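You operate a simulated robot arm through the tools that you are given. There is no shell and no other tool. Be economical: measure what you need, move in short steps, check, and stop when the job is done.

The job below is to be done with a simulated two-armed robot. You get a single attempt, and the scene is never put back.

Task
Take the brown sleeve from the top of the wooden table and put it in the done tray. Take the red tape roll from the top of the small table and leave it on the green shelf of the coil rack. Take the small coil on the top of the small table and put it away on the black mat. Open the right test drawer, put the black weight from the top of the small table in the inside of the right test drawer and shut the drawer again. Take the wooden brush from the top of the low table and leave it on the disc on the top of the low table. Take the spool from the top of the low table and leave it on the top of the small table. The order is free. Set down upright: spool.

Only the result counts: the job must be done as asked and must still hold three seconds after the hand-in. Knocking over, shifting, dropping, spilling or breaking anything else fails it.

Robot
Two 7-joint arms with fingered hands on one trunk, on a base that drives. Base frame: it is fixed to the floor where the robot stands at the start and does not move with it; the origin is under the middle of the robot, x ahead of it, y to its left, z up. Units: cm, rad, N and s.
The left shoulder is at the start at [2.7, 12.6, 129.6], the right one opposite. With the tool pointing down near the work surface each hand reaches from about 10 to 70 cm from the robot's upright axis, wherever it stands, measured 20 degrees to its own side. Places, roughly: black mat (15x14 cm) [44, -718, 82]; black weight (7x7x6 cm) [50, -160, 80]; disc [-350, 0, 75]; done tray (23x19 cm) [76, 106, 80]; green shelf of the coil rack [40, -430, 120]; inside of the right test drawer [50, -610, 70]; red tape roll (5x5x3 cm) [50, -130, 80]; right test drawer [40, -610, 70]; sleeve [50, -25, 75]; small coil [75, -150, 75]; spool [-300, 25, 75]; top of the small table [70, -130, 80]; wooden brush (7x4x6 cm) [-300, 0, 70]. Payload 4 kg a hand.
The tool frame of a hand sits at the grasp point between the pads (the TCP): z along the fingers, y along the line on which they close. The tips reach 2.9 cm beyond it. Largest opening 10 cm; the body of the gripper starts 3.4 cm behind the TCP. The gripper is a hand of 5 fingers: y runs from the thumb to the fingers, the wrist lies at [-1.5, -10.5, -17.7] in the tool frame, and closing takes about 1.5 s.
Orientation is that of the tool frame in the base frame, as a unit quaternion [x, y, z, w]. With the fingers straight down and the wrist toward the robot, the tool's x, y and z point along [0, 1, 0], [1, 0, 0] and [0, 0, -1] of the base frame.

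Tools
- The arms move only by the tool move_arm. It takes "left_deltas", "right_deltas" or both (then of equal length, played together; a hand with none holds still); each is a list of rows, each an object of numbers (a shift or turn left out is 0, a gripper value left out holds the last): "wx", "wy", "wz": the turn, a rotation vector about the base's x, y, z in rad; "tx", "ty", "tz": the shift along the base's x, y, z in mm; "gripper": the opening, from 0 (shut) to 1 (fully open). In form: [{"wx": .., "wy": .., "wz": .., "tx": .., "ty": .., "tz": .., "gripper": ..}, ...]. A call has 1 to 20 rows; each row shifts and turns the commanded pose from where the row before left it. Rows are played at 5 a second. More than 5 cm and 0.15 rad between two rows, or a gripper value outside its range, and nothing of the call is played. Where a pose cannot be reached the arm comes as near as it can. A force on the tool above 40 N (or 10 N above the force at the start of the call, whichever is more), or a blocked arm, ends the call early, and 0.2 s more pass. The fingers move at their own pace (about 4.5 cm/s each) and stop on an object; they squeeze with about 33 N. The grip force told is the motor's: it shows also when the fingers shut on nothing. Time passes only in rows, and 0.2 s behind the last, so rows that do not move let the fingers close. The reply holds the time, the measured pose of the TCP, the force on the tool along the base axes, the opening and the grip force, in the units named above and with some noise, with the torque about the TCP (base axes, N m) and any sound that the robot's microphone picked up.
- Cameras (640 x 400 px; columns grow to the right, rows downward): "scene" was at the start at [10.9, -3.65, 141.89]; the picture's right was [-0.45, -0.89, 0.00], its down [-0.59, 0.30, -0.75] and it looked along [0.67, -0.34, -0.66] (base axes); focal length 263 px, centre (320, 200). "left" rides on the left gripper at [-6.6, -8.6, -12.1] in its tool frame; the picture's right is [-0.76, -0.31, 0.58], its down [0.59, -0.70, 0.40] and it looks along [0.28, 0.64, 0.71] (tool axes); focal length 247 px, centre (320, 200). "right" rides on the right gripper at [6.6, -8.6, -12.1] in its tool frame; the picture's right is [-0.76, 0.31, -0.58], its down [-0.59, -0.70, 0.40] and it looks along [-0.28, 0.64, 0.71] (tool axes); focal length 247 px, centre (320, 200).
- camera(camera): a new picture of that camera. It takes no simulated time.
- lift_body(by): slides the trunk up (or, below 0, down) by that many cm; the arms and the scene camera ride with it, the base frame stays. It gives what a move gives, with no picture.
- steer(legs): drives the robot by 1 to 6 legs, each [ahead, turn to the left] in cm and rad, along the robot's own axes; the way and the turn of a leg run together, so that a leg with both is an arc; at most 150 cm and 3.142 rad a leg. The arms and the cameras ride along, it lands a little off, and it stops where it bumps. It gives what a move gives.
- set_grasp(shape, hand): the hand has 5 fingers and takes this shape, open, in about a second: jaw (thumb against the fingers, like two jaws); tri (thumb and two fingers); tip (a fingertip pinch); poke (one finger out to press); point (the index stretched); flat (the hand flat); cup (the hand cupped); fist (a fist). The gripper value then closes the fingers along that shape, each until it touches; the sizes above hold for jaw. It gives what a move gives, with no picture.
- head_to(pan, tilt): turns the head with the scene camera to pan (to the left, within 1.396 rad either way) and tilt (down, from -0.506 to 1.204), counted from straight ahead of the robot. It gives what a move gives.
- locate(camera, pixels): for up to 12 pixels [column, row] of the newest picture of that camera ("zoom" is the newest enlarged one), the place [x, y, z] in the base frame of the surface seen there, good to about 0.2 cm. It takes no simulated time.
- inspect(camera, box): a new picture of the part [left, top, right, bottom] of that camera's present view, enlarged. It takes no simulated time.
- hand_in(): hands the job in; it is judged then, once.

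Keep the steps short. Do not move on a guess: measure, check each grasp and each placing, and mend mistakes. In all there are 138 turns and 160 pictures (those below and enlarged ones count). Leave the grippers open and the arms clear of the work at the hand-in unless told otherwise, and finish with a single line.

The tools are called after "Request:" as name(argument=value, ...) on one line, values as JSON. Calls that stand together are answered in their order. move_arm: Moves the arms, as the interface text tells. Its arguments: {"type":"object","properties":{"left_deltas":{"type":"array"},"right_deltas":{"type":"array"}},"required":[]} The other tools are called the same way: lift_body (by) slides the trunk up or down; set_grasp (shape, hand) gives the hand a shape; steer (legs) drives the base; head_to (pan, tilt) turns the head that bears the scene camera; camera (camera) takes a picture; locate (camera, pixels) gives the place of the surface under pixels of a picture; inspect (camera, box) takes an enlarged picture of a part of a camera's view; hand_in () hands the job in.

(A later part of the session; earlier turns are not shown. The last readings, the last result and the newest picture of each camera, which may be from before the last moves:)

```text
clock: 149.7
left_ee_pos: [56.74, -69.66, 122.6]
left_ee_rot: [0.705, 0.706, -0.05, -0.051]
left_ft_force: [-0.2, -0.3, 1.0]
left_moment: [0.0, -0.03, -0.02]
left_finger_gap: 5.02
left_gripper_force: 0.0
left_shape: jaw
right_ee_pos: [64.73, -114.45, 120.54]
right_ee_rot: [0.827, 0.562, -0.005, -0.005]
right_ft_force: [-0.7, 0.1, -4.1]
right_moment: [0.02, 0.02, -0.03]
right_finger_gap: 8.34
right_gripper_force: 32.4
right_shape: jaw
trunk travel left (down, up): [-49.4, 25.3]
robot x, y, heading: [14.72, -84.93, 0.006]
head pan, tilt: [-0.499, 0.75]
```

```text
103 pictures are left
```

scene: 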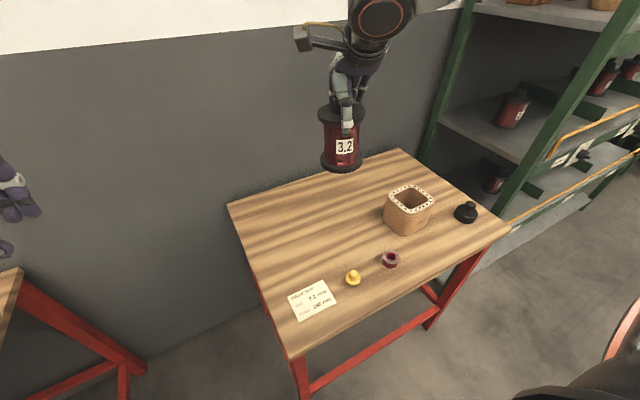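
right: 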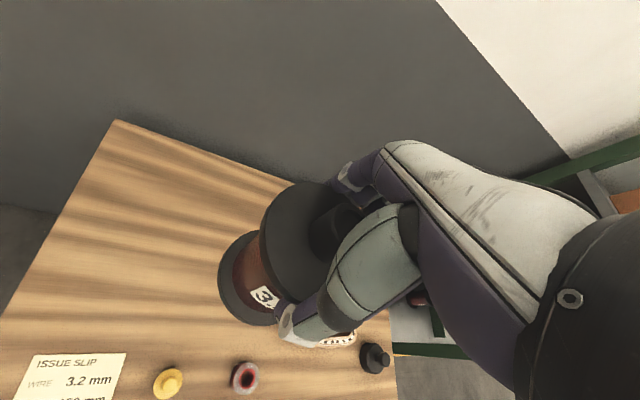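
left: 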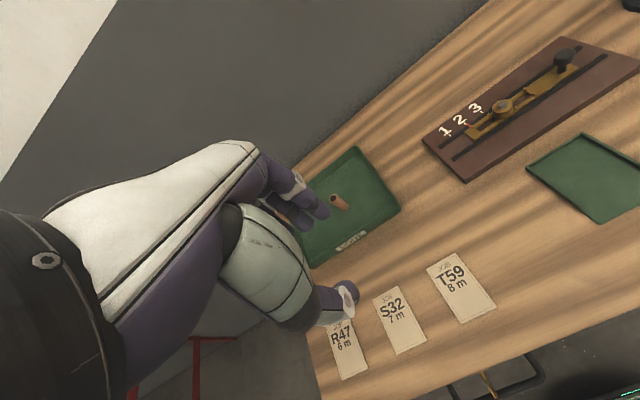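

The small woven coil stands at (408,210). I move the spool to about (68,-108) and lower to TCP z≈94.

Request:
move_arm(right_deltas=[{"tx": 16, "ty": 32}, {"tx": 17, "ty": 32}, {"tz": -45}, {"tz": -45}, {"tz": -45}, {"tz": -45}, {"tz": -45}, {"tz": -40}, {}])

Request:
camera(camera="scene")

Request:
camera(camera="right")

```text
clock: 151.7
left_ee_pos: [56.75, -69.67, 122.44]
left_ee_rot: [0.705, 0.706, -0.05, -0.05]
left_ft_force: [0.0, -0.4, -0.1]
left_moment: [-0.02, 0.01, 0.02]
left_finger_gap: 5.0
left_gripper_force: 0.0
left_shape: jaw
right_ee_pos: [67.49, -109.01, 95.19]
right_ee_rot: [0.828, 0.561, -0.005, -0.006]
right_ft_force: [-0.8, 0.3, -4.2]
right_moment: [0.05, 0.01, 0.0]
right_finger_gap: 8.3
right_gripper_force: 33.4
right_shape: jaw
right hand out of reach, approached as far as the arm can: row 8
trunk travel left (down, up): [-49.4, 25.3]
robot x, y, heading: [14.71, -85.02, 0.002]
head pan, tilt: [-0.499, 0.75]
```

```text
102 pictures are left
```

scene: 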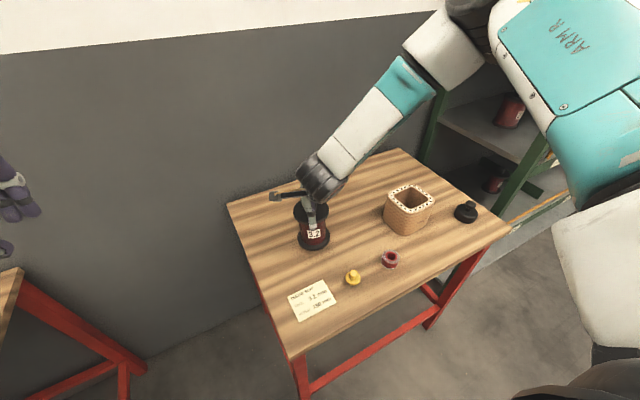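

```text
101 pictures are left
```

right: 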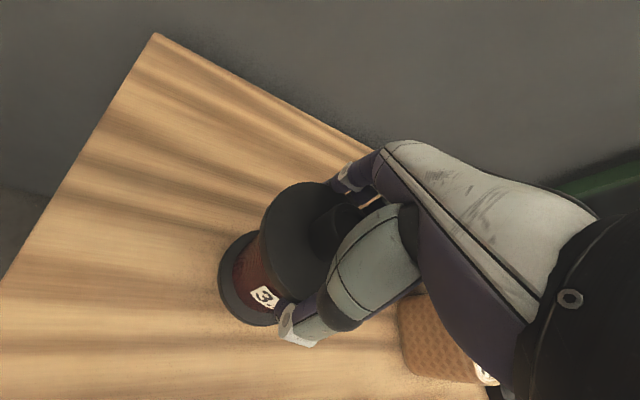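

Reach limit again at 95.2. I raise the hand 6 cm, lower the trunk 8 cm, then finish with the arm.

Request:
move_arm(right_deltas=[{"tz": 30, "tx": 3, "ty": 6}, {"tz": 30}])

Request:
lift_body(by=-8)

```text
clock: 152.3
left_ee_pos: [56.71, -69.58, 122.73]
left_ee_rot: [0.704, 0.706, -0.051, -0.05]
left_ft_force: [0.2, 0.5, 0.0]
left_moment: [0.01, 0.01, 0.03]
left_finger_gap: 5.01
left_gripper_force: 0.0
left_shape: jaw
right_ee_pos: [67.59, -108.2, 101.22]
right_ee_rot: [0.827, 0.561, -0.006, -0.006]
right_ft_force: [0.5, -0.3, -3.9]
right_moment: [0.02, 0.01, -0.01]
right_finger_gap: 8.32
right_gripper_force: 33.4
right_shape: jaw
trunk travel left (down, up): [-49.4, 25.3]
robot x, y, heading: [14.8, -85.41, 0.003]
head pan, tilt: [-0.499, 0.75]
```

```text
clock: 153.4
left_ee_pos: [56.59, -69.61, 114.73]
left_ee_rot: [0.705, 0.706, -0.051, -0.05]
left_ft_force: [0.0, 0.1, -0.1]
left_moment: [0.01, -0.04, 0.01]
left_finger_gap: 5.01
left_gripper_force: 0.0
left_shape: jaw
right_ee_pos: [67.83, -108.11, 93.06]
right_ee_rot: [0.828, 0.561, -0.005, -0.006]
right_ft_force: [-0.3, -0.4, -4.2]
right_moment: [0.0, -0.02, -0.03]
right_finger_gap: 8.33
right_gripper_force: 33.0
right_shape: jaw
trunk travel left (down, up): [-41.4, 33.3]
robot x, y, heading: [14.8, -84.95, 0.003]
head pan, tilt: [-0.499, 0.75]
```

Request:
move_arm(right_deltas=[{"tz": -8}, {"tz": -6}, {}])

Request:
camera(camera="scene")

Request:
inspect(camera="scene", box=[250, 160, 390, 270])

```text
clock: 154.2
left_ee_pos: [56.78, -69.61, 114.55]
left_ee_rot: [0.705, 0.706, -0.049, -0.05]
left_ft_force: [-0.3, -0.1, -0.7]
left_moment: [-0.01, 0.02, 0.01]
left_finger_gap: 5.02
left_gripper_force: 0.1
left_shape: jaw
right_ee_pos: [67.82, -108.13, 91.56]
right_ee_rot: [0.827, 0.562, -0.005, -0.006]
right_ft_force: [0.3, 0.0, -3.8]
right_moment: [0.01, -0.05, 0.02]
right_finger_gap: 8.3
right_gripper_force: 33.2
right_shape: jaw
trunk travel left (down, up): [-41.4, 33.3]
robot x, y, heading: [14.86, -85.06, 0.004]
head pan, tilt: [-0.499, 0.75]
```

```text
100 pictures are left
```

scene: 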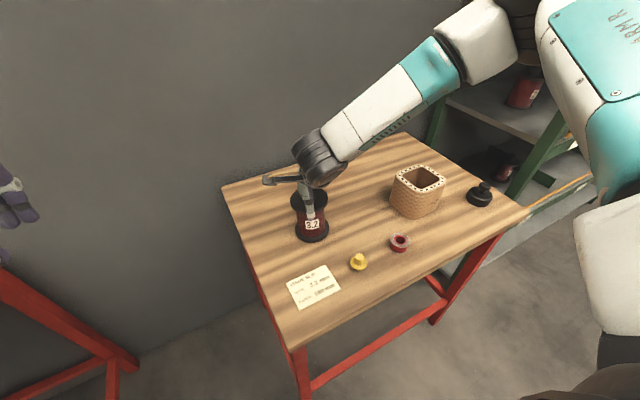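

```text
3.64 times, centred on (320, 215) of scene
```

zoom: 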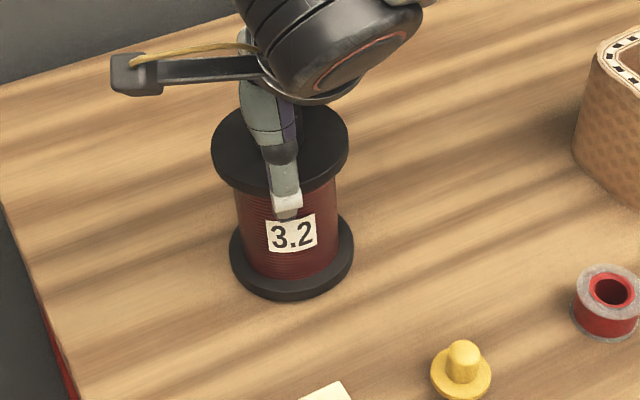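

Nearly touching; the force still shows the weight. I lower 3 mm more in small steps until it is borne by the table.

Request:
move_arm(right_deltas=[{"tz": -2}, {"tz": -1}, {}])

Request:
locate(camera="zoom", pixels=[[292, 285], [292, 310], [220, 290], [380, 290], [290, 298]])

```text
clock: 155.1
left_ee_pos: [56.56, -69.64, 114.69]
left_ee_rot: [0.705, 0.705, -0.05, -0.049]
left_ft_force: [0.1, 0.4, -1.4]
left_moment: [0.01, 0.01, 0.02]
left_finger_gap: 5.0
left_gripper_force: 0.0
left_shape: jaw
right_ee_pos: [67.88, -108.19, 91.5]
right_ee_rot: [0.828, 0.561, -0.005, -0.005]
right_ft_force: [-1.9, -3.0, 9.6]
right_moment: [-0.13, -0.28, -0.06]
right_finger_gap: 8.3
right_gripper_force: 33.1
right_shape: jaw
trunk travel left (down, up): [-41.4, 33.3]
robot x, y, heading: [14.67, -84.85, 0.004]
head pan, tilt: [-0.499, 0.75]
```

```text
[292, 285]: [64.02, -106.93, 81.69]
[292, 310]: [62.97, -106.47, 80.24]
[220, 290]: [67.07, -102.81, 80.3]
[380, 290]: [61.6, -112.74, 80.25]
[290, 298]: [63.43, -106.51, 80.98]
```

Force now +9.6 N: the spool stands on the table. Release and raise slowly.

Request:
move_arm(right_deltas=[{"tz": 1, "gripper": 1}, {}, {}, {}, {}, {}])

Request:
move_arm(right_deltas=[{"tz": 15}, {"tz": 25}, {"tz": 40}, {"tz": 40}, {"tz": 40}, {"tz": 40}])

Request:
camera(camera="scene")

Request:
inspect(camera="scene", box=[340, 140, 540, 270])

```text
clock: 156.4
left_ee_pos: [56.64, -69.64, 114.6]
left_ee_rot: [0.705, 0.705, -0.05, -0.049]
left_ft_force: [0.8, -1.1, -0.8]
left_moment: [0.03, 0.0, 0.0]
left_finger_gap: 5.01
left_gripper_force: 0.0
left_shape: jaw
right_ee_pos: [67.86, -108.15, 91.42]
right_ee_rot: [0.827, 0.562, -0.005, -0.006]
right_ft_force: [0.9, -0.7, -0.4]
right_moment: [-0.03, 0.0, -0.01]
right_finger_gap: 9.98
right_gripper_force: 0.0
right_shape: jaw
trunk travel left (down, up): [-41.4, 33.3]
robot x, y, heading: [14.88, -85.14, 0.005]
head pan, tilt: [-0.499, 0.75]
```

```text
clock: 157.8
left_ee_pos: [56.61, -69.62, 114.64]
left_ee_rot: [0.704, 0.706, -0.051, -0.049]
left_ft_force: [-0.6, -0.7, 0.0]
left_moment: [0.05, -0.03, 0.0]
left_finger_gap: 5.01
left_gripper_force: 0.0
left_shape: jaw
right_ee_pos: [67.91, -108.01, 111.66]
right_ee_rot: [0.827, 0.561, -0.005, -0.006]
right_ft_force: [-0.3, -0.1, 0.2]
right_moment: [-0.02, -0.03, -0.02]
right_finger_gap: 9.99
right_gripper_force: 0.1
right_shape: jaw
trunk travel left (down, up): [-41.4, 33.3]
robot x, y, heading: [15.07, -84.66, 0.006]
head pan, tilt: [-0.499, 0.75]
```

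```text
98 pictures are left
```

scene: 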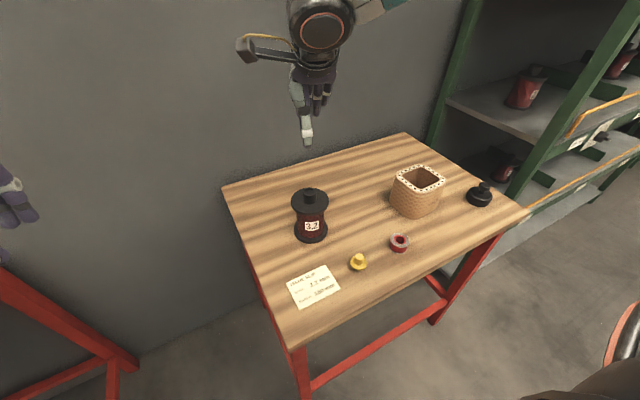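

```text
3.08 times, centred on (440, 205) of scene
```

zoom: 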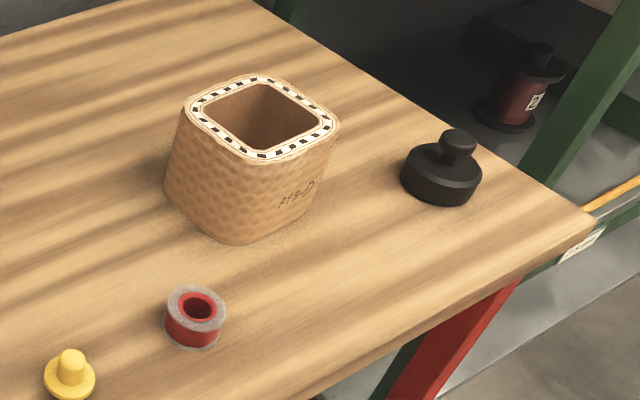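

The spool stands upright. Now I measure the roll, coil and weight in the zoom.

Request:
locate(camera="zoom", pixels=[[168, 302], [224, 303], [196, 288], [196, 321], [196, 347], [437, 170], [404, 168], [480, 180], [438, 202], [458, 135], [441, 143], [475, 150]])

Request:
locate(camera="zoom", pixels=[[188, 103], [265, 78], [337, 122], [263, 156], [170, 190], [245, 240], [325, 185], [70, 360], [60, 385], [92, 382]])

```text
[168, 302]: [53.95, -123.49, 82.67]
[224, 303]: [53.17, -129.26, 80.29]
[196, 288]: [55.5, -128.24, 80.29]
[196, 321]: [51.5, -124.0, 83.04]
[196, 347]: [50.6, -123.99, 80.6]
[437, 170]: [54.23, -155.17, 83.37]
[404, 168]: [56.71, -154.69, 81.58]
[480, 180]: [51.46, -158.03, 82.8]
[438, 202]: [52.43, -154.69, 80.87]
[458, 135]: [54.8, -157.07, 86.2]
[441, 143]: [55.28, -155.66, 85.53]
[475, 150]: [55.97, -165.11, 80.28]
```

```text
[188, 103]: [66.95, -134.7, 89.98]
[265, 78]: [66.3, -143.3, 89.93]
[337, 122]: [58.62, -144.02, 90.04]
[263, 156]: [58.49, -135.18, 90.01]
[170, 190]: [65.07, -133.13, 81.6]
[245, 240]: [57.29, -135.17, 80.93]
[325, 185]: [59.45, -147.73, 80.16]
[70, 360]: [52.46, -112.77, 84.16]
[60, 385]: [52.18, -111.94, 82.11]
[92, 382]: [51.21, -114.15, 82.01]
```

Roll centre (53,-124.8), weight centre (~54.3,-156.3), coil about 9.5 cm square at (62.6,-139.3), top 90. I reposition to (0,-133) so the weight is right-front, then the roll after a small turn.

Request:
steer(legs=[[0, -1.87], [50, 0], [0, 1.867]])

Request:
lift_body(by=-10)

Request:
camera(camera="scene")

```text
clock: 170.0
left_ee_pos: [42.24, -117.06, 114.49]
left_ee_rot: [0.701, 0.709, -0.05, -0.049]
left_ft_force: [-1.1, 0.3, 0.7]
left_moment: [-0.03, 0.01, 0.0]
left_finger_gap: 4.99
left_gripper_force: 0.0
left_shape: jaw
right_ee_pos: [53.87, -155.49, 111.48]
right_ee_rot: [0.825, 0.566, -0.005, -0.006]
right_ft_force: [-0.6, 0.3, 0.1]
right_moment: [0.02, 0.02, -0.01]
right_finger_gap: 10.02
right_gripper_force: 0.0
right_shape: jaw
trunk travel left (down, up): [-41.4, 33.3]
robot x, y, heading: [0.29, -132.95, 0.013]
head pan, tilt: [-0.499, 0.75]
```

```text
clock: 171.3
left_ee_pos: [42.3, -117.09, 104.59]
left_ee_rot: [0.702, 0.709, -0.05, -0.049]
left_ft_force: [-0.4, -0.7, -0.8]
left_moment: [0.0, -0.03, 0.01]
left_finger_gap: 5.01
left_gripper_force: 0.0
left_shape: jaw
right_ee_pos: [53.83, -155.42, 101.61]
right_ee_rot: [0.824, 0.566, -0.005, -0.006]
right_ft_force: [0.3, 0.7, -0.4]
right_moment: [0.02, 0.01, 0.02]
right_finger_gap: 10.0
right_gripper_force: 0.1
right_shape: jaw
trunk travel left (down, up): [-31.4, 43.3]
robot x, y, heading: [0.33, -132.84, 0.011]
head pan, tilt: [-0.499, 0.75]
```

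```text
96 pictures are left
```

scene: 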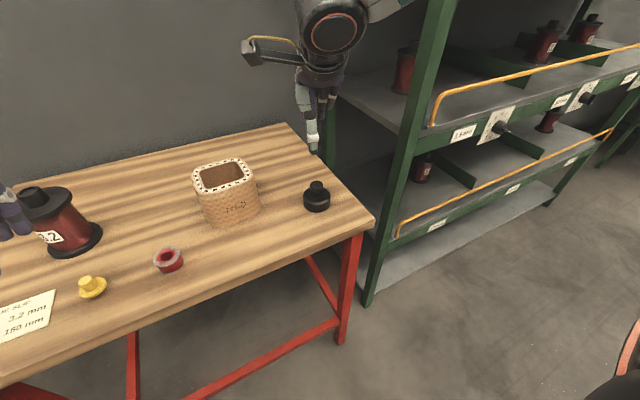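

The right hand is right over the weight. I measure the weight closely.

Request:
inspect(camera="scene", box=[285, 160, 365, 240])

Request:
locate(camera="zoom", pixels=[[320, 118], [285, 180], [385, 175], [315, 200], [330, 243], [265, 200], [395, 195], [300, 120], [340, 118]])

Request:
camera(camera="right")

```text
5.00 times, centred on (325, 200) of scene
```

zoom: 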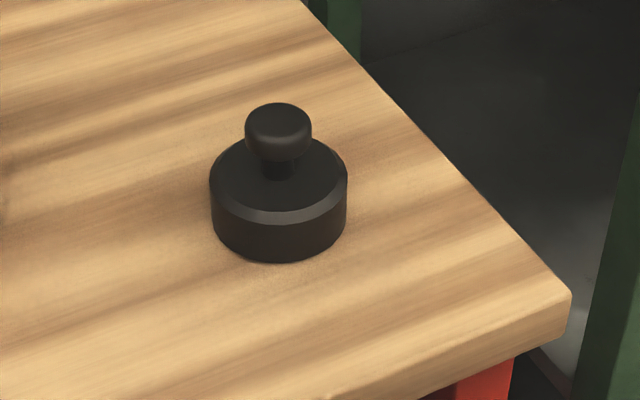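

```text
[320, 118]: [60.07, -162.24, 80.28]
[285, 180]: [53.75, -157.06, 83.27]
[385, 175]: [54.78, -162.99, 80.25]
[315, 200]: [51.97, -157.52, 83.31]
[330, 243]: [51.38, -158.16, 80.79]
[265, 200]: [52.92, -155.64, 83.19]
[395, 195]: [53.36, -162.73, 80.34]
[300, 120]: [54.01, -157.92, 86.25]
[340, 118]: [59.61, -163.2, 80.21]
```

```text
94 pictures are left
```

right: 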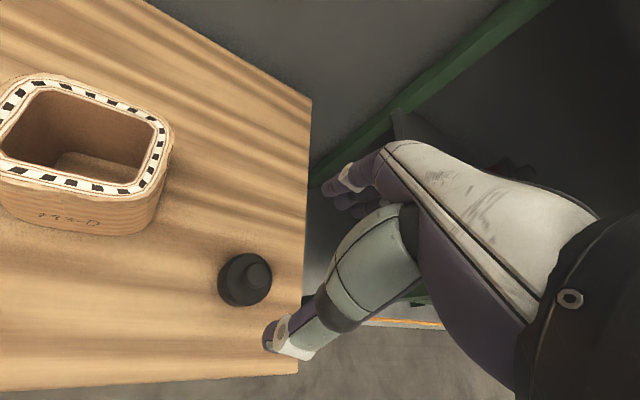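

Request:
locate(camera="zoom", pixels=[[278, 112], [250, 125], [306, 125], [213, 190], [345, 190], [278, 222], [240, 145], [325, 150]])

Request:
locate(camera="right", pixels=[[258, 275], [220, 278], [245, 257], [240, 303]])

```text
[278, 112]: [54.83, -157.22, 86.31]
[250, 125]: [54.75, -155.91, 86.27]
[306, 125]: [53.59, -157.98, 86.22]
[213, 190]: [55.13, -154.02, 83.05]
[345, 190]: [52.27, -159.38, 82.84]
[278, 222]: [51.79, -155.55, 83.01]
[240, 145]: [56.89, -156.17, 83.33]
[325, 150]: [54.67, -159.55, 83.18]
```

```text
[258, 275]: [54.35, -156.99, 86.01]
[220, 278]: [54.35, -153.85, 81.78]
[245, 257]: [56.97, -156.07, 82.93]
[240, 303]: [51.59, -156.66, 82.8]
```

Weight centre (54.1,-157.0), body ~6.2 wide, knob top 86.3. I align and lower to z≈90.

Request:
move_arm(right_deltas=[{"tx": 3, "ty": -15, "gripper": 1}, {"tz": -40}, {"tz": -40}, {"tz": -36}, {}])

Request:
camera(camera="right")

```text
clock: 172.6
left_ee_pos: [42.29, -117.13, 104.48]
left_ee_rot: [0.702, 0.709, -0.05, -0.049]
left_ft_force: [-0.6, 0.6, -0.6]
left_moment: [-0.01, 0.0, -0.01]
left_finger_gap: 5.0
left_gripper_force: 0.0
left_shape: jaw
right_ee_pos: [53.94, -156.95, 89.8]
right_ee_rot: [0.825, 0.565, -0.005, -0.005]
right_ft_force: [-0.1, -0.4, -0.3]
right_moment: [-0.01, 0.02, 0.0]
right_finger_gap: 10.0
right_gripper_force: 0.0
right_shape: jaw
trunk travel left (down, up): [-31.4, 43.3]
robot x, y, heading: [0.72, -132.8, 0.01]
head pan, tilt: [-0.499, 0.75]
```

```text
93 pictures are left
```

right: 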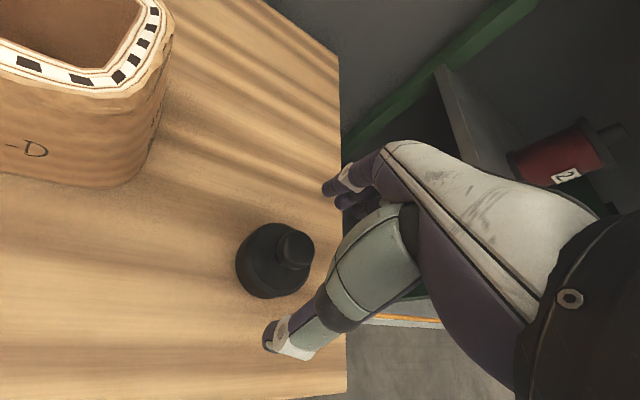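

Request:
move_arm(right_deltas=[{"tx": 3, "ty": 3, "tz": -25}, {"tz": -25}, {"tz": -13}, {}])

Request:
camera(camera="right")

```text
clock: 173.6
left_ee_pos: [42.27, -117.09, 104.66]
left_ee_rot: [0.702, 0.709, -0.051, -0.049]
left_ft_force: [-0.2, 0.4, 0.8]
left_moment: [0.0, -0.03, 0.0]
left_finger_gap: 5.0
left_gripper_force: 0.0
left_shape: jaw
right_ee_pos: [54.36, -156.62, 83.62]
right_ee_rot: [0.824, 0.566, -0.004, -0.005]
right_ft_force: [-1.0, 0.6, 0.5]
right_moment: [-0.03, -0.01, 0.02]
right_finger_gap: 9.95
right_gripper_force: 0.0
right_shape: jaw
trunk travel left (down, up): [-31.4, 43.3]
robot x, y, heading: [0.64, -133.29, 0.013]
head pan, tilt: [-0.499, 0.75]
```

```text
92 pictures are left
```

right: 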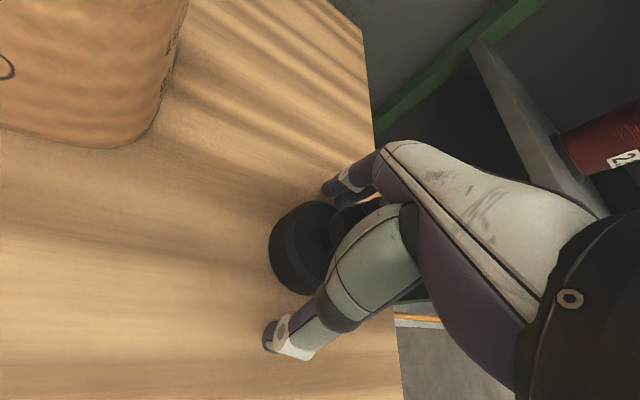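

The weight is between the fingers, no contact. Close and lift a little.

Request:
move_arm(right_deltas=[{"gripper": 0}, {}, {}, {}, {}, {}, {}, {}])

Request:
move_arm(right_deltas=[{"tz": 15}, {"tz": 25}, {"tz": 40}, {"tz": 40}, {"tz": 40}, {"tz": 40}, {}])

Request:
camera(camera="right")

```text
clock: 175.3
left_ee_pos: [42.26, -117.18, 104.51]
left_ee_rot: [0.701, 0.71, -0.051, -0.048]
left_ft_force: [0.7, -0.6, -0.9]
left_moment: [0.01, 0.03, 0.03]
left_finger_gap: 5.02
left_gripper_force: 0.0
left_shape: jaw
right_ee_pos: [54.5, -156.61, 83.51]
right_ee_rot: [0.825, 0.566, -0.005, -0.005]
right_ft_force: [-3.1, 1.8, 1.1]
right_moment: [0.06, 0.05, -0.03]
right_finger_gap: 5.88
right_gripper_force: 33.0
right_shape: jaw
trunk travel left (down, up): [-31.4, 43.3]
robot x, y, heading: [0.89, -133.03, 0.014]
head pan, tilt: [-0.499, 0.75]
```

```text
clock: 176.9
left_ee_pos: [42.26, -117.27, 104.65]
left_ee_rot: [0.702, 0.709, -0.05, -0.05]
left_ft_force: [0.5, -0.3, 0.0]
left_moment: [0.0, -0.02, -0.02]
left_finger_gap: 5.0
left_gripper_force: 0.0
left_shape: jaw
right_ee_pos: [54.61, -156.69, 103.62]
right_ee_rot: [0.825, 0.565, -0.006, -0.007]
right_ft_force: [0.3, -0.5, -7.6]
right_moment: [0.01, 0.0, -0.02]
right_finger_gap: 5.82
right_gripper_force: 32.7
right_shape: jaw
trunk travel left (down, up): [-31.4, 43.3]
robot x, y, heading: [0.58, -132.73, 0.013]
head pan, tilt: [-0.499, 0.75]
```

```text
91 pictures are left
```

right: 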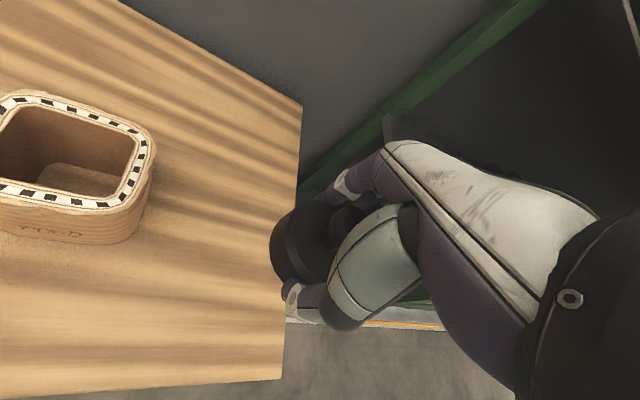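

The weight is held (7.6 N). I pull the right hand back 10 cm, straighten the left hand's tilt, then turn right 0.3 for the roll.

Request:
move_arm(right_deltas=[{"tx": -35}, {"tx": -35}, {"tx": -30}], left_deltas=[{"wy": -0.05}, {"wy": -0.05}, {"wy": -0.04}])

Request:
steer(legs=[[0, -0.3]])

Request:
camera(camera="left")

Request:
camera(camera="scene")

```text
clock: 177.8
left_ee_pos: [42.24, -117.11, 104.62]
left_ee_rot: [0.703, 0.711, 0.0, 0.001]
left_ft_force: [-0.5, -0.3, 0.4]
left_moment: [0.0, -0.01, -0.03]
left_finger_gap: 4.99
left_gripper_force: 0.1
left_shape: jaw
right_ee_pos: [44.46, -156.59, 103.66]
right_ee_rot: [0.825, 0.565, -0.003, -0.006]
right_ft_force: [1.0, -0.5, -8.1]
right_moment: [0.01, 0.08, -0.01]
right_finger_gap: 5.82
right_gripper_force: 33.3
right_shape: jaw
trunk travel left (down, up): [-31.4, 43.3]
robot x, y, heading: [0.86, -132.67, 0.01]
head pan, tilt: [-0.499, 0.75]
```

```text
clock: 179.2
left_ee_pos: [44.97, -130.18, 104.68]
left_ee_rot: [0.801, 0.598, -0.001, 0.0]
left_ft_force: [-0.1, 0.3, 1.1]
left_moment: [0.05, 0.01, 0.0]
left_finger_gap: 5.0
left_gripper_force: 0.0
left_shape: jaw
right_ee_pos: [35.54, -168.63, 103.6]
right_ee_rot: [0.901, 0.435, -0.003, -0.007]
right_ft_force: [-0.1, 0.0, -6.8]
right_moment: [0.06, 0.0, 0.0]
right_finger_gap: 5.83
right_gripper_force: 33.0
right_shape: jaw
trunk travel left (down, up): [-31.4, 43.3]
robot x, y, heading: [0.73, -132.73, -0.289]
head pan, tilt: [-0.499, 0.75]
```

```text
90 pictures are left
```

left: 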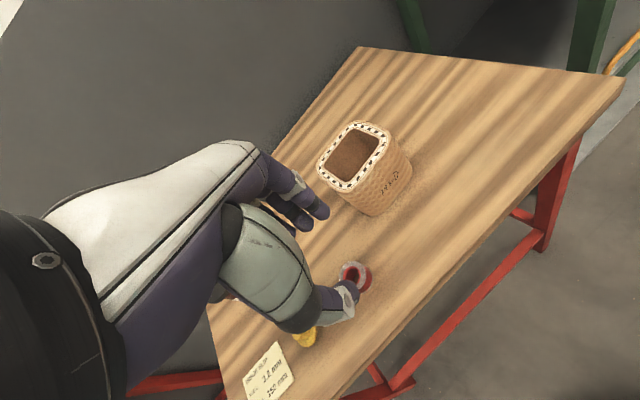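

```text
89 pictures are left
```

scene: 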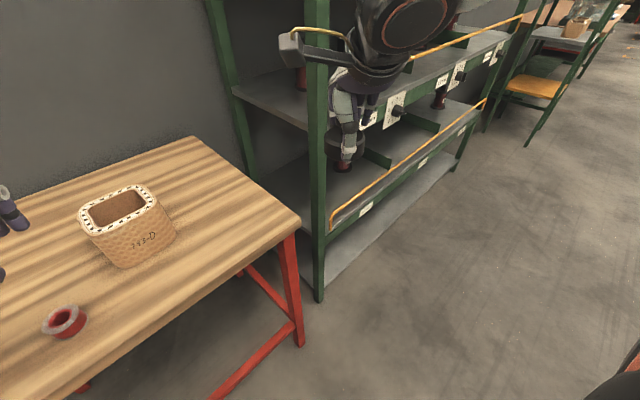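

Request:
inspect(camera="scene", box=[25, 281, 105, 361])

```text
5.00 times, centred on (65, 321) of scene
```

zoom: 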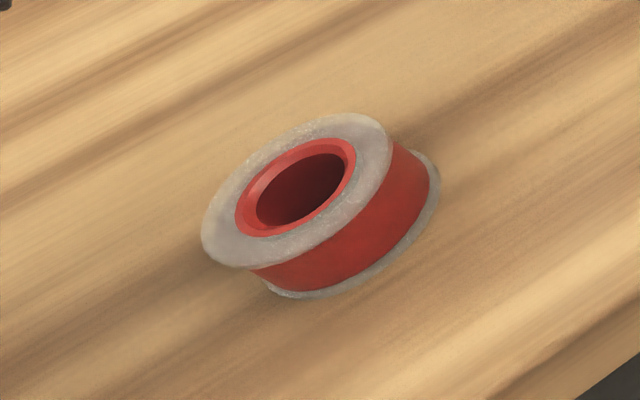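

Request:
locate(camera="zoom", pixels=[[206, 245], [330, 118], [388, 145], [250, 262], [245, 165], [345, 218], [400, 250], [360, 285]])

```text
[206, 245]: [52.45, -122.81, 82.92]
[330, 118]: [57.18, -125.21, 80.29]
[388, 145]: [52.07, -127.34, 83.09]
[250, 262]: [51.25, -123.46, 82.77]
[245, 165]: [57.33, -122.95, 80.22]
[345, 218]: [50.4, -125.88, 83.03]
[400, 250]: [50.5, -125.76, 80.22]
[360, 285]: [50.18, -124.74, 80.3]
```

Roll centre (52.6,-125.1), diameter ~4.7, top 83. I move the left hand above it with 7.5 cm opening and lower to z≈90.

Request:
move_arm(left_deltas=[{"tx": 38, "ty": 25, "gripper": 0.75}, {"tx": 38, "ty": 26}, {"tz": -40}, {"tz": -40}, {"tz": -40}, {"tz": -27}, {}])

Request:
camera(camera="left")

```text
clock: 180.8
left_ee_pos: [52.87, -124.86, 89.96]
left_ee_rot: [0.802, 0.598, -0.002, 0.0]
left_ft_force: [0.2, -0.5, 0.5]
left_moment: [0.0, 0.02, 0.02]
left_finger_gap: 7.51
left_gripper_force: 0.1
left_shape: jaw
right_ee_pos: [35.54, -168.66, 103.52]
right_ee_rot: [0.9, 0.435, -0.004, -0.007]
right_ft_force: [0.2, 0.6, -6.8]
right_moment: [-0.01, 0.06, 0.01]
right_finger_gap: 5.83
right_gripper_force: 33.2
right_shape: jaw
trunk travel left (down, up): [-31.4, 43.3]
robot x, y, heading: [0.7, -132.8, -0.291]
head pan, tilt: [-0.499, 0.75]
```

```text
87 pictures are left
```

left: 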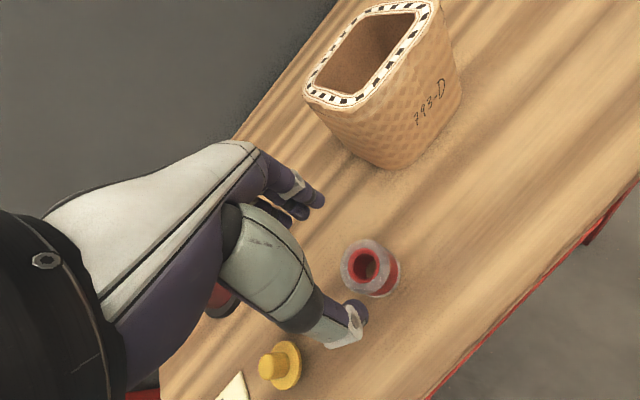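

Well centred (365,263 vs 360,265). Small correction, then descend to 83.5 and close.

Request:
move_arm(left_deltas=[{"ty": -3, "tx": -1, "tz": -25}, {"tz": -25}, {"tz": -14}, {}, {"gripper": 0}, {}, {}, {}, {}, {}, {}])

Request:
camera(camera="left")

```text
clock: 183.2
left_ee_pos: [52.55, -125.21, 83.42]
left_ee_rot: [0.802, 0.598, -0.001, 0.0]
left_ft_force: [-0.2, -0.7, 0.4]
left_moment: [-0.01, 0.0, 0.04]
left_finger_gap: 3.7
left_gripper_force: 32.9
left_shape: jaw
right_ee_pos: [35.54, -168.65, 103.62]
right_ee_rot: [0.9, 0.435, -0.004, -0.007]
right_ft_force: [-0.8, 0.1, -6.9]
right_moment: [0.04, 0.0, -0.01]
right_finger_gap: 5.86
right_gripper_force: 32.6
right_shape: jaw
trunk travel left (down, up): [-31.4, 43.3]
robot x, y, heading: [0.59, -132.81, -0.283]
head pan, tilt: [-0.499, 0.75]
```

```text
86 pictures are left
```

left: 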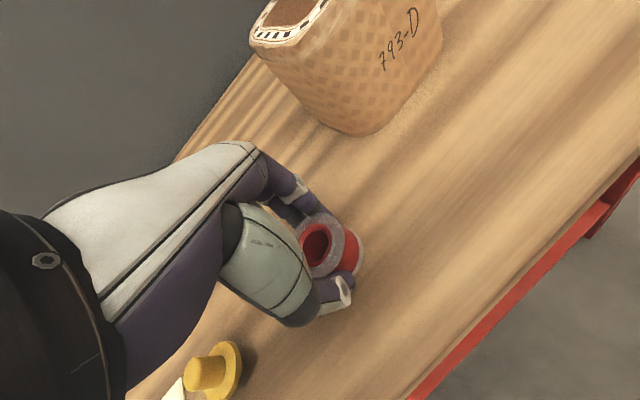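

Gripped. Lift the roll and check.

Request:
move_arm(left_deltas=[{"tz": 15}, {"tz": 30}, {"tz": 40}, {"tz": 40}, {"tz": 40}, {"tz": 40}, {}])

Request:
lift_body(by=18)

Request:
camera(camera="left")

```text
clock: 184.8
left_ee_pos: [52.83, -125.44, 103.86]
left_ee_rot: [0.802, 0.598, -0.001, 0.0]
left_ft_force: [-0.6, 0.5, -0.5]
left_moment: [0.0, -0.02, 0.0]
left_finger_gap: 3.71
left_gripper_force: 33.2
left_shape: jaw
right_ee_pos: [35.63, -168.54, 103.45]
right_ee_rot: [0.9, 0.435, -0.004, -0.007]
right_ft_force: [0.3, -0.4, -6.8]
right_moment: [0.08, 0.04, 0.0]
right_finger_gap: 5.87
right_gripper_force: 33.4
right_shape: jaw
trunk travel left (down, up): [-31.4, 43.3]
robot x, y, heading: [0.46, -133.0, -0.287]
head pan, tilt: [-0.499, 0.75]
```

```text
clock: 186.8
left_ee_pos: [52.75, -125.34, 122.01]
left_ee_rot: [0.802, 0.597, -0.001, 0.0]
left_ft_force: [0.1, 0.3, -0.1]
left_moment: [0.02, -0.01, -0.01]
left_finger_gap: 3.66
left_gripper_force: 33.0
left_shape: jaw
right_ee_pos: [35.68, -168.65, 121.56]
right_ee_rot: [0.9, 0.436, -0.004, -0.006]
right_ft_force: [-0.2, 0.4, -7.4]
right_moment: [0.03, 0.0, -0.02]
right_finger_gap: 5.85
right_gripper_force: 33.2
right_shape: jaw
trunk travel left (down, up): [-49.4, 25.3]
robot x, y, heading: [0.57, -132.9, -0.288]
head pan, tilt: [-0.499, 0.75]
```

```text
85 pictures are left
```

left: 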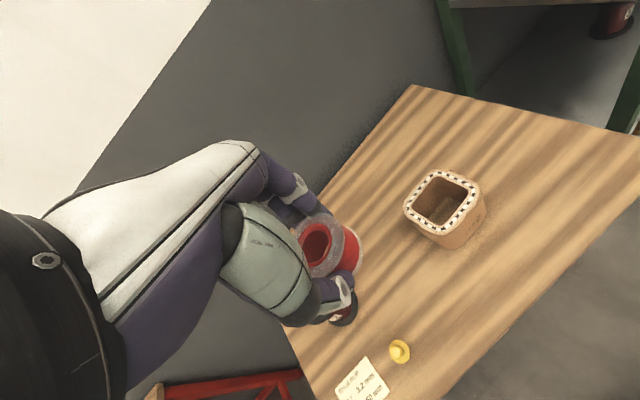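

Both held. Turn to face -y and look down the way.

Request:
steer(legs=[[0, -1.283]])

Request:
head_to(pan=0.2, tilt=0.3)

Request:
camera(camera="scene")

```text
clock: 190.4
left_ee_pos: [22.61, -180.62, 122.14]
left_ee_rot: [1.0, -0.002, -0.001, -0.001]
left_ft_force: [-0.1, -0.3, 0.7]
left_moment: [-0.03, -0.01, -0.04]
left_finger_gap: 3.68
left_gripper_force: 33.2
left_shape: jaw
right_ee_pos: [-23.67, -176.7, 121.47]
right_ee_rot: [0.982, -0.19, 0.001, -0.008]
right_ft_force: [0.0, -0.2, -5.8]
right_moment: [0.01, -0.08, 0.0]
right_finger_gap: 5.83
right_gripper_force: 32.8
right_shape: jaw
trunk travel left (down, up): [-49.4, 25.3]
robot x, y, heading: [0.52, -133.02, -1.57]
head pan, tilt: [-0.499, 0.75]
```

```text
clock: 191.5
left_ee_pos: [22.71, -180.59, 121.99]
left_ee_rot: [1.0, -0.001, -0.001, 0.0]
left_ft_force: [-0.7, -1.0, -0.2]
left_moment: [-0.01, -0.04, 0.02]
left_finger_gap: 3.67
left_gripper_force: 33.0
left_shape: jaw
right_ee_pos: [-23.53, -176.68, 121.52]
right_ee_rot: [0.982, -0.191, 0.0, -0.008]
right_ft_force: [0.4, 0.2, -6.4]
right_moment: [0.06, -0.07, 0.01]
right_finger_gap: 5.87
right_gripper_force: 33.2
right_shape: jaw
trunk travel left (down, up): [-49.4, 25.3]
robot x, y, heading: [0.91, -132.79, -1.57]
head pan, tilt: [0.201, 0.3]
```

```text
84 pictures are left
```

scene: 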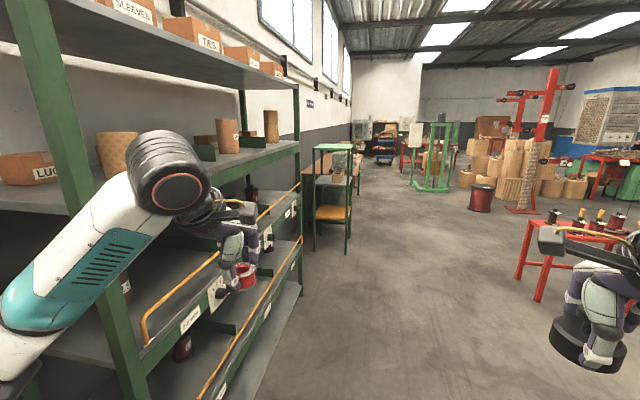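

The small green rack around (333,190) ahead is probably the coil rack. I measure it.

Request:
locate(camera="scene", pixels=[[335, 147], [318, 150], [350, 152], [335, 180], [335, 213], [349, 252], [315, 250], [300, 285], [440, 185], [545, 250]])

Request:
inspect(camera="scene", box=[280, 120, 400, 270])

```text
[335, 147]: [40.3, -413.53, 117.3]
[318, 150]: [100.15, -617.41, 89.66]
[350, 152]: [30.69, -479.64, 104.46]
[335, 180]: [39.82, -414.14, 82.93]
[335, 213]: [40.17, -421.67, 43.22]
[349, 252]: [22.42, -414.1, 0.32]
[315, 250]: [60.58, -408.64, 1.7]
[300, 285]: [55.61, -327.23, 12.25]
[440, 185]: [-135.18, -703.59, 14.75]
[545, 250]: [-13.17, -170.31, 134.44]
```

```text
2.67 times, centred on (340, 195) of scene
```

zoom: 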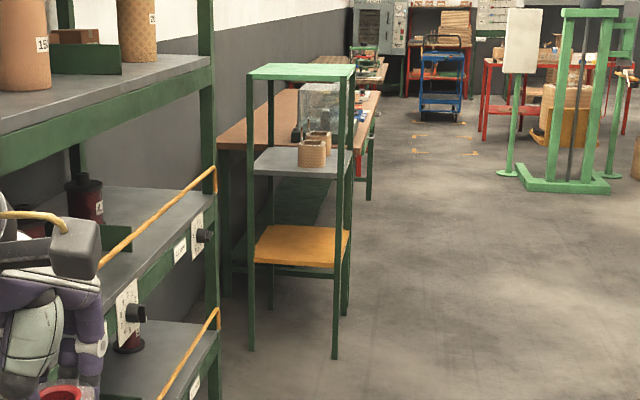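

Coil rack: x≈22–60, y≈-408…-440, green top at z≈118. I raise the trunk 20 cm and drive to about (-17,-445), facing +x.

Request:
lift_body(by=20)

Request:
steer(legs=[[0, -0.057], [150, 0], [150, 0], [12.5, 0], [0, 1.627]])

Request:
head_to(pan=0.2, tilt=0.7)

Request:
camera(camera="scene")

```text
clock: 193.7
left_ee_pos: [22.59, -180.67, 141.92]
left_ee_rot: [1.0, -0.001, -0.001, -0.001]
left_ft_force: [-0.1, -1.2, -0.8]
left_moment: [0.02, 0.0, 0.0]
left_finger_gap: 3.65
left_gripper_force: 32.7
left_shape: jaw
right_ee_pos: [-23.63, -176.64, 141.48]
right_ee_rot: [0.982, -0.19, 0.0, -0.008]
right_ft_force: [0.5, 0.0, -6.8]
right_moment: [0.02, -0.01, 0.0]
right_finger_gap: 5.82
right_gripper_force: 33.4
right_shape: jaw
trunk travel left (down, up): [-69.4, 5.3]
robot x, y, heading: [0.47, -132.67, -1.567]
head pan, tilt: [0.201, 0.3]
```

```text
clock: 213.5
left_ee_pos: [25.5, -420.75, 142.07]
left_ee_rot: [0.701, 0.714, -0.001, -0.001]
left_ft_force: [0.5, 0.0, -0.1]
left_moment: [-0.01, 0.04, 0.0]
left_finger_gap: 3.64
left_gripper_force: 33.2
left_shape: jaw
right_ee_pos: [22.43, -467.15, 141.57]
right_ee_rot: [0.823, 0.568, -0.005, -0.006]
right_ft_force: [-0.9, -0.7, -5.7]
right_moment: [0.04, 0.03, 0.02]
right_finger_gap: 5.82
right_gripper_force: 32.7
right_shape: jaw
trunk travel left (down, up): [-69.4, 5.3]
robot x, y, heading: [-22.04, -443.7, 0.018]
head pan, tilt: [0.201, 0.3]
```

```text
clock: 214.3
left_ee_pos: [25.44, -420.73, 141.86]
left_ee_rot: [0.701, 0.713, -0.001, 0.0]
left_ft_force: [0.3, 0.8, -1.2]
left_moment: [-0.03, -0.01, 0.02]
left_finger_gap: 3.63
left_gripper_force: 33.6
left_shape: jaw
right_ee_pos: [22.28, -467.16, 141.6]
right_ee_rot: [0.823, 0.567, -0.005, -0.006]
right_ft_force: [0.8, -0.6, -7.0]
right_moment: [0.03, 0.01, -0.02]
right_finger_gap: 5.82
right_gripper_force: 33.0
right_shape: jaw
trunk travel left (down, up): [-69.4, 5.3]
robot x, y, heading: [-21.46, -443.51, 0.015]
head pan, tilt: [0.201, 0.7]
```

```text
82 pictures are left
```

scene: 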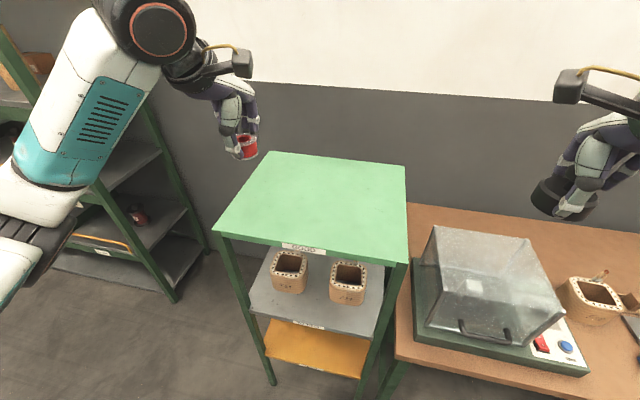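

The green top shelf is clear and labelled. Measure.

Request:
locate(camera="scene", pixels=[[310, 205], [270, 155], [402, 170], [218, 226], [405, 258], [310, 240]])

```text
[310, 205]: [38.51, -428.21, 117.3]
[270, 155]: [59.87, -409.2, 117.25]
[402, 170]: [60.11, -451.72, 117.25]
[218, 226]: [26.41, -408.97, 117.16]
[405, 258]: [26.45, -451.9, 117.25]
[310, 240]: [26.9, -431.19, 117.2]
```

Shelf x 26–60, y -409…-452, z 117.2. I move the roll over (38,-424), then lower to TCP z≈122.

Request:
move_arm(left_deltas=[{"tx": 42, "ty": -11}, {"tx": 42, "ty": -11}, {"tx": 41, "ty": -11}, {"tz": -45}, {"tz": -45}, {"tz": -45}, {"tz": -45}, {"tz": -20}, {}])

Request:
camera(camera="left")

```text
clock: 216.3
left_ee_pos: [37.99, -423.97, 121.99]
left_ee_rot: [0.7, 0.714, -0.002, 0.0]
left_ft_force: [0.1, 1.0, -0.6]
left_moment: [0.01, -0.02, 0.02]
left_finger_gap: 3.65
left_gripper_force: 33.0
left_shape: jaw
right_ee_pos: [22.43, -467.09, 141.61]
right_ee_rot: [0.823, 0.568, -0.005, -0.007]
right_ft_force: [-0.2, -0.1, -7.3]
right_moment: [0.06, 0.04, 0.0]
right_finger_gap: 5.85
right_gripper_force: 33.1
right_shape: jaw
trunk travel left (down, up): [-69.4, 5.3]
robot x, y, heading: [-21.84, -443.84, 0.015]
head pan, tilt: [0.201, 0.7]
```

```text
81 pictures are left
```

left: 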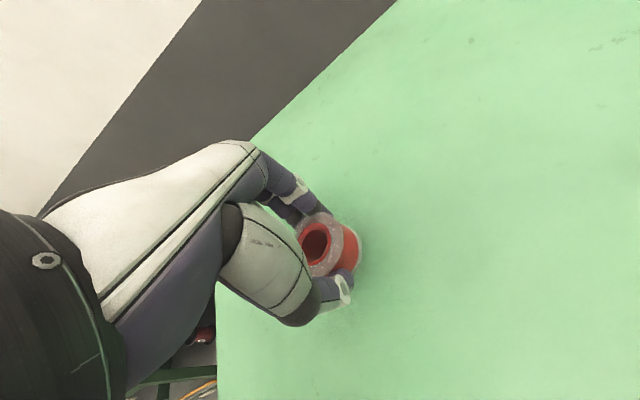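

Lower 1.4 cm and release.

Request:
move_arm(left_deltas=[{"tz": -8}, {"tz": -6}, {}, {"gripper": 0.75}, {}, {}, {}, {}])

Request:
move_arm(left_deltas=[{"tz": 15}, {"tz": 30}, {"tz": 40}, {"tz": 40}, {"tz": 40}, {"tz": 30}, {"tx": -40}, {"tx": -40}, {"tx": -40}])

Request:
camera(camera="scene")

```text
clock: 218.1
left_ee_pos: [38.01, -423.96, 120.58]
left_ee_rot: [0.701, 0.713, -0.001, 0.0]
left_ft_force: [0.6, -0.6, -1.1]
left_moment: [-0.02, -0.02, -0.01]
left_finger_gap: 7.47
left_gripper_force: 0.2
left_shape: jaw
right_ee_pos: [22.4, -467.01, 141.49]
right_ee_rot: [0.823, 0.568, -0.005, -0.006]
right_ft_force: [-0.5, 0.6, -7.0]
right_moment: [0.07, 0.04, 0.02]
right_finger_gap: 5.84
right_gripper_force: 33.3
right_shape: jaw
trunk travel left (down, up): [-69.4, 5.3]
robot x, y, heading: [-21.81, -443.88, 0.019]
head pan, tilt: [0.201, 0.7]
```

```text
clock: 220.1
left_ee_pos: [25.77, -424.07, 139.88]
left_ee_rot: [0.7, 0.714, -0.002, 0.001]
left_ft_force: [0.9, -0.2, -0.1]
left_moment: [0.03, -0.02, 0.01]
left_finger_gap: 7.49
left_gripper_force: 0.1
left_shape: jaw
right_ee_pos: [22.11, -467.01, 141.55]
right_ee_rot: [0.824, 0.567, -0.005, -0.006]
right_ft_force: [-0.4, 0.6, -7.2]
right_moment: [0.06, -0.03, -0.01]
right_finger_gap: 5.84
right_gripper_force: 32.7
right_shape: jaw
trunk travel left (down, up): [-69.4, 5.3]
robot x, y, heading: [-21.65, -443.77, 0.019]
head pan, tilt: [0.201, 0.7]
```

```text
80 pictures are left
```

scene: 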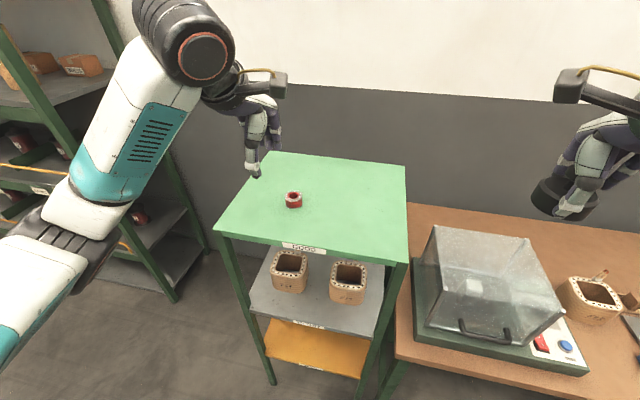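

The roll rests on the green shelf. Now on to the test desk: turn right and drive 140 cm along, then face +x and look.

Request:
steer(legs=[[0, -1.62], [140, 0], [0, 1.6]])

Request:
head_to(pan=-0.2, tilt=0.65)

Request:
camera(camera="scene")

```text
clock: 235.1
left_ee_pos: [21.45, -563.81, 140.01]
left_ee_rot: [0.715, 0.699, -0.001, 0.0]
left_ft_force: [-0.6, -0.5, 0.1]
left_moment: [-0.03, 0.0, -0.01]
left_finger_gap: 7.46
left_gripper_force: 0.0
left_shape: jaw
right_ee_pos: [16.11, -606.63, 141.56]
right_ee_rot: [0.834, 0.552, -0.005, -0.007]
right_ft_force: [0.3, -0.3, -6.9]
right_moment: [0.02, 0.04, -0.01]
right_finger_gap: 5.81
right_gripper_force: 32.9
right_shape: jaw
trunk travel left (down, up): [-69.4, 5.3]
robot x, y, heading: [-26.94, -581.5, -0.022]
head pan, tilt: [0.201, 0.7]
```

```text
clock: 235.9
left_ee_pos: [21.36, -563.88, 139.96]
left_ee_rot: [0.715, 0.699, -0.001, 0.0]
left_ft_force: [0.0, -0.4, 0.1]
left_moment: [0.0, 0.03, 0.01]
left_finger_gap: 7.47
left_gripper_force: 0.0
left_shape: jaw
right_ee_pos: [16.17, -606.67, 141.61]
right_ee_rot: [0.834, 0.552, -0.005, -0.006]
right_ft_force: [-1.1, -0.5, -6.2]
right_moment: [0.07, 0.04, -0.01]
right_finger_gap: 5.81
right_gripper_force: 33.3
right_shape: jaw
trunk travel left (down, up): [-69.4, 5.3]
robot x, y, heading: [-27.42, -581.53, -0.016]
head pan, tilt: [-0.201, 0.649]
```

```text
79 pictures are left
```

scene: 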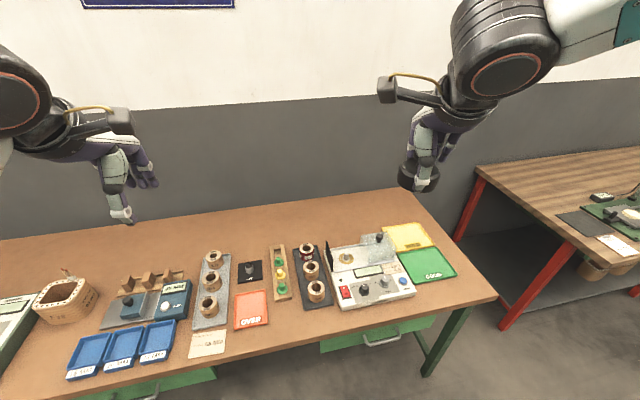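

I see the right green drawer with its handle at (382,340). Measure.

Request:
inspect(camera="scene", box=[290, 270, 470, 380])

Request:
locate(camera="scene", pixels=[[380, 344], [365, 340], [400, 336], [325, 345], [433, 322], [350, 345], [494, 297], [430, 312], [170, 375], [580, 222], [595, 228]])

```text
3.56 times, centred on (380, 325) of scene
```

zoom: 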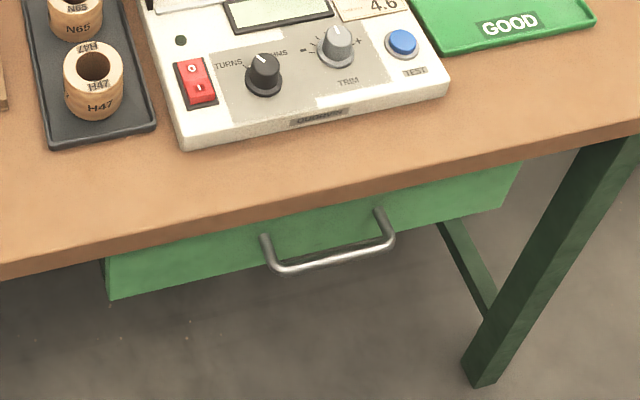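

```text
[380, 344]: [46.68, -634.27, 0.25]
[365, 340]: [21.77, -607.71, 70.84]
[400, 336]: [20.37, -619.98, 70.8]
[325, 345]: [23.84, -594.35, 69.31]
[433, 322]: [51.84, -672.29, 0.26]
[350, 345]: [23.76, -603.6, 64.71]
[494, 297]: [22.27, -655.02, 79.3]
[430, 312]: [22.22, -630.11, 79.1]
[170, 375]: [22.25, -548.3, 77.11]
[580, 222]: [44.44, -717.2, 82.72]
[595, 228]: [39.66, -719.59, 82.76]
```

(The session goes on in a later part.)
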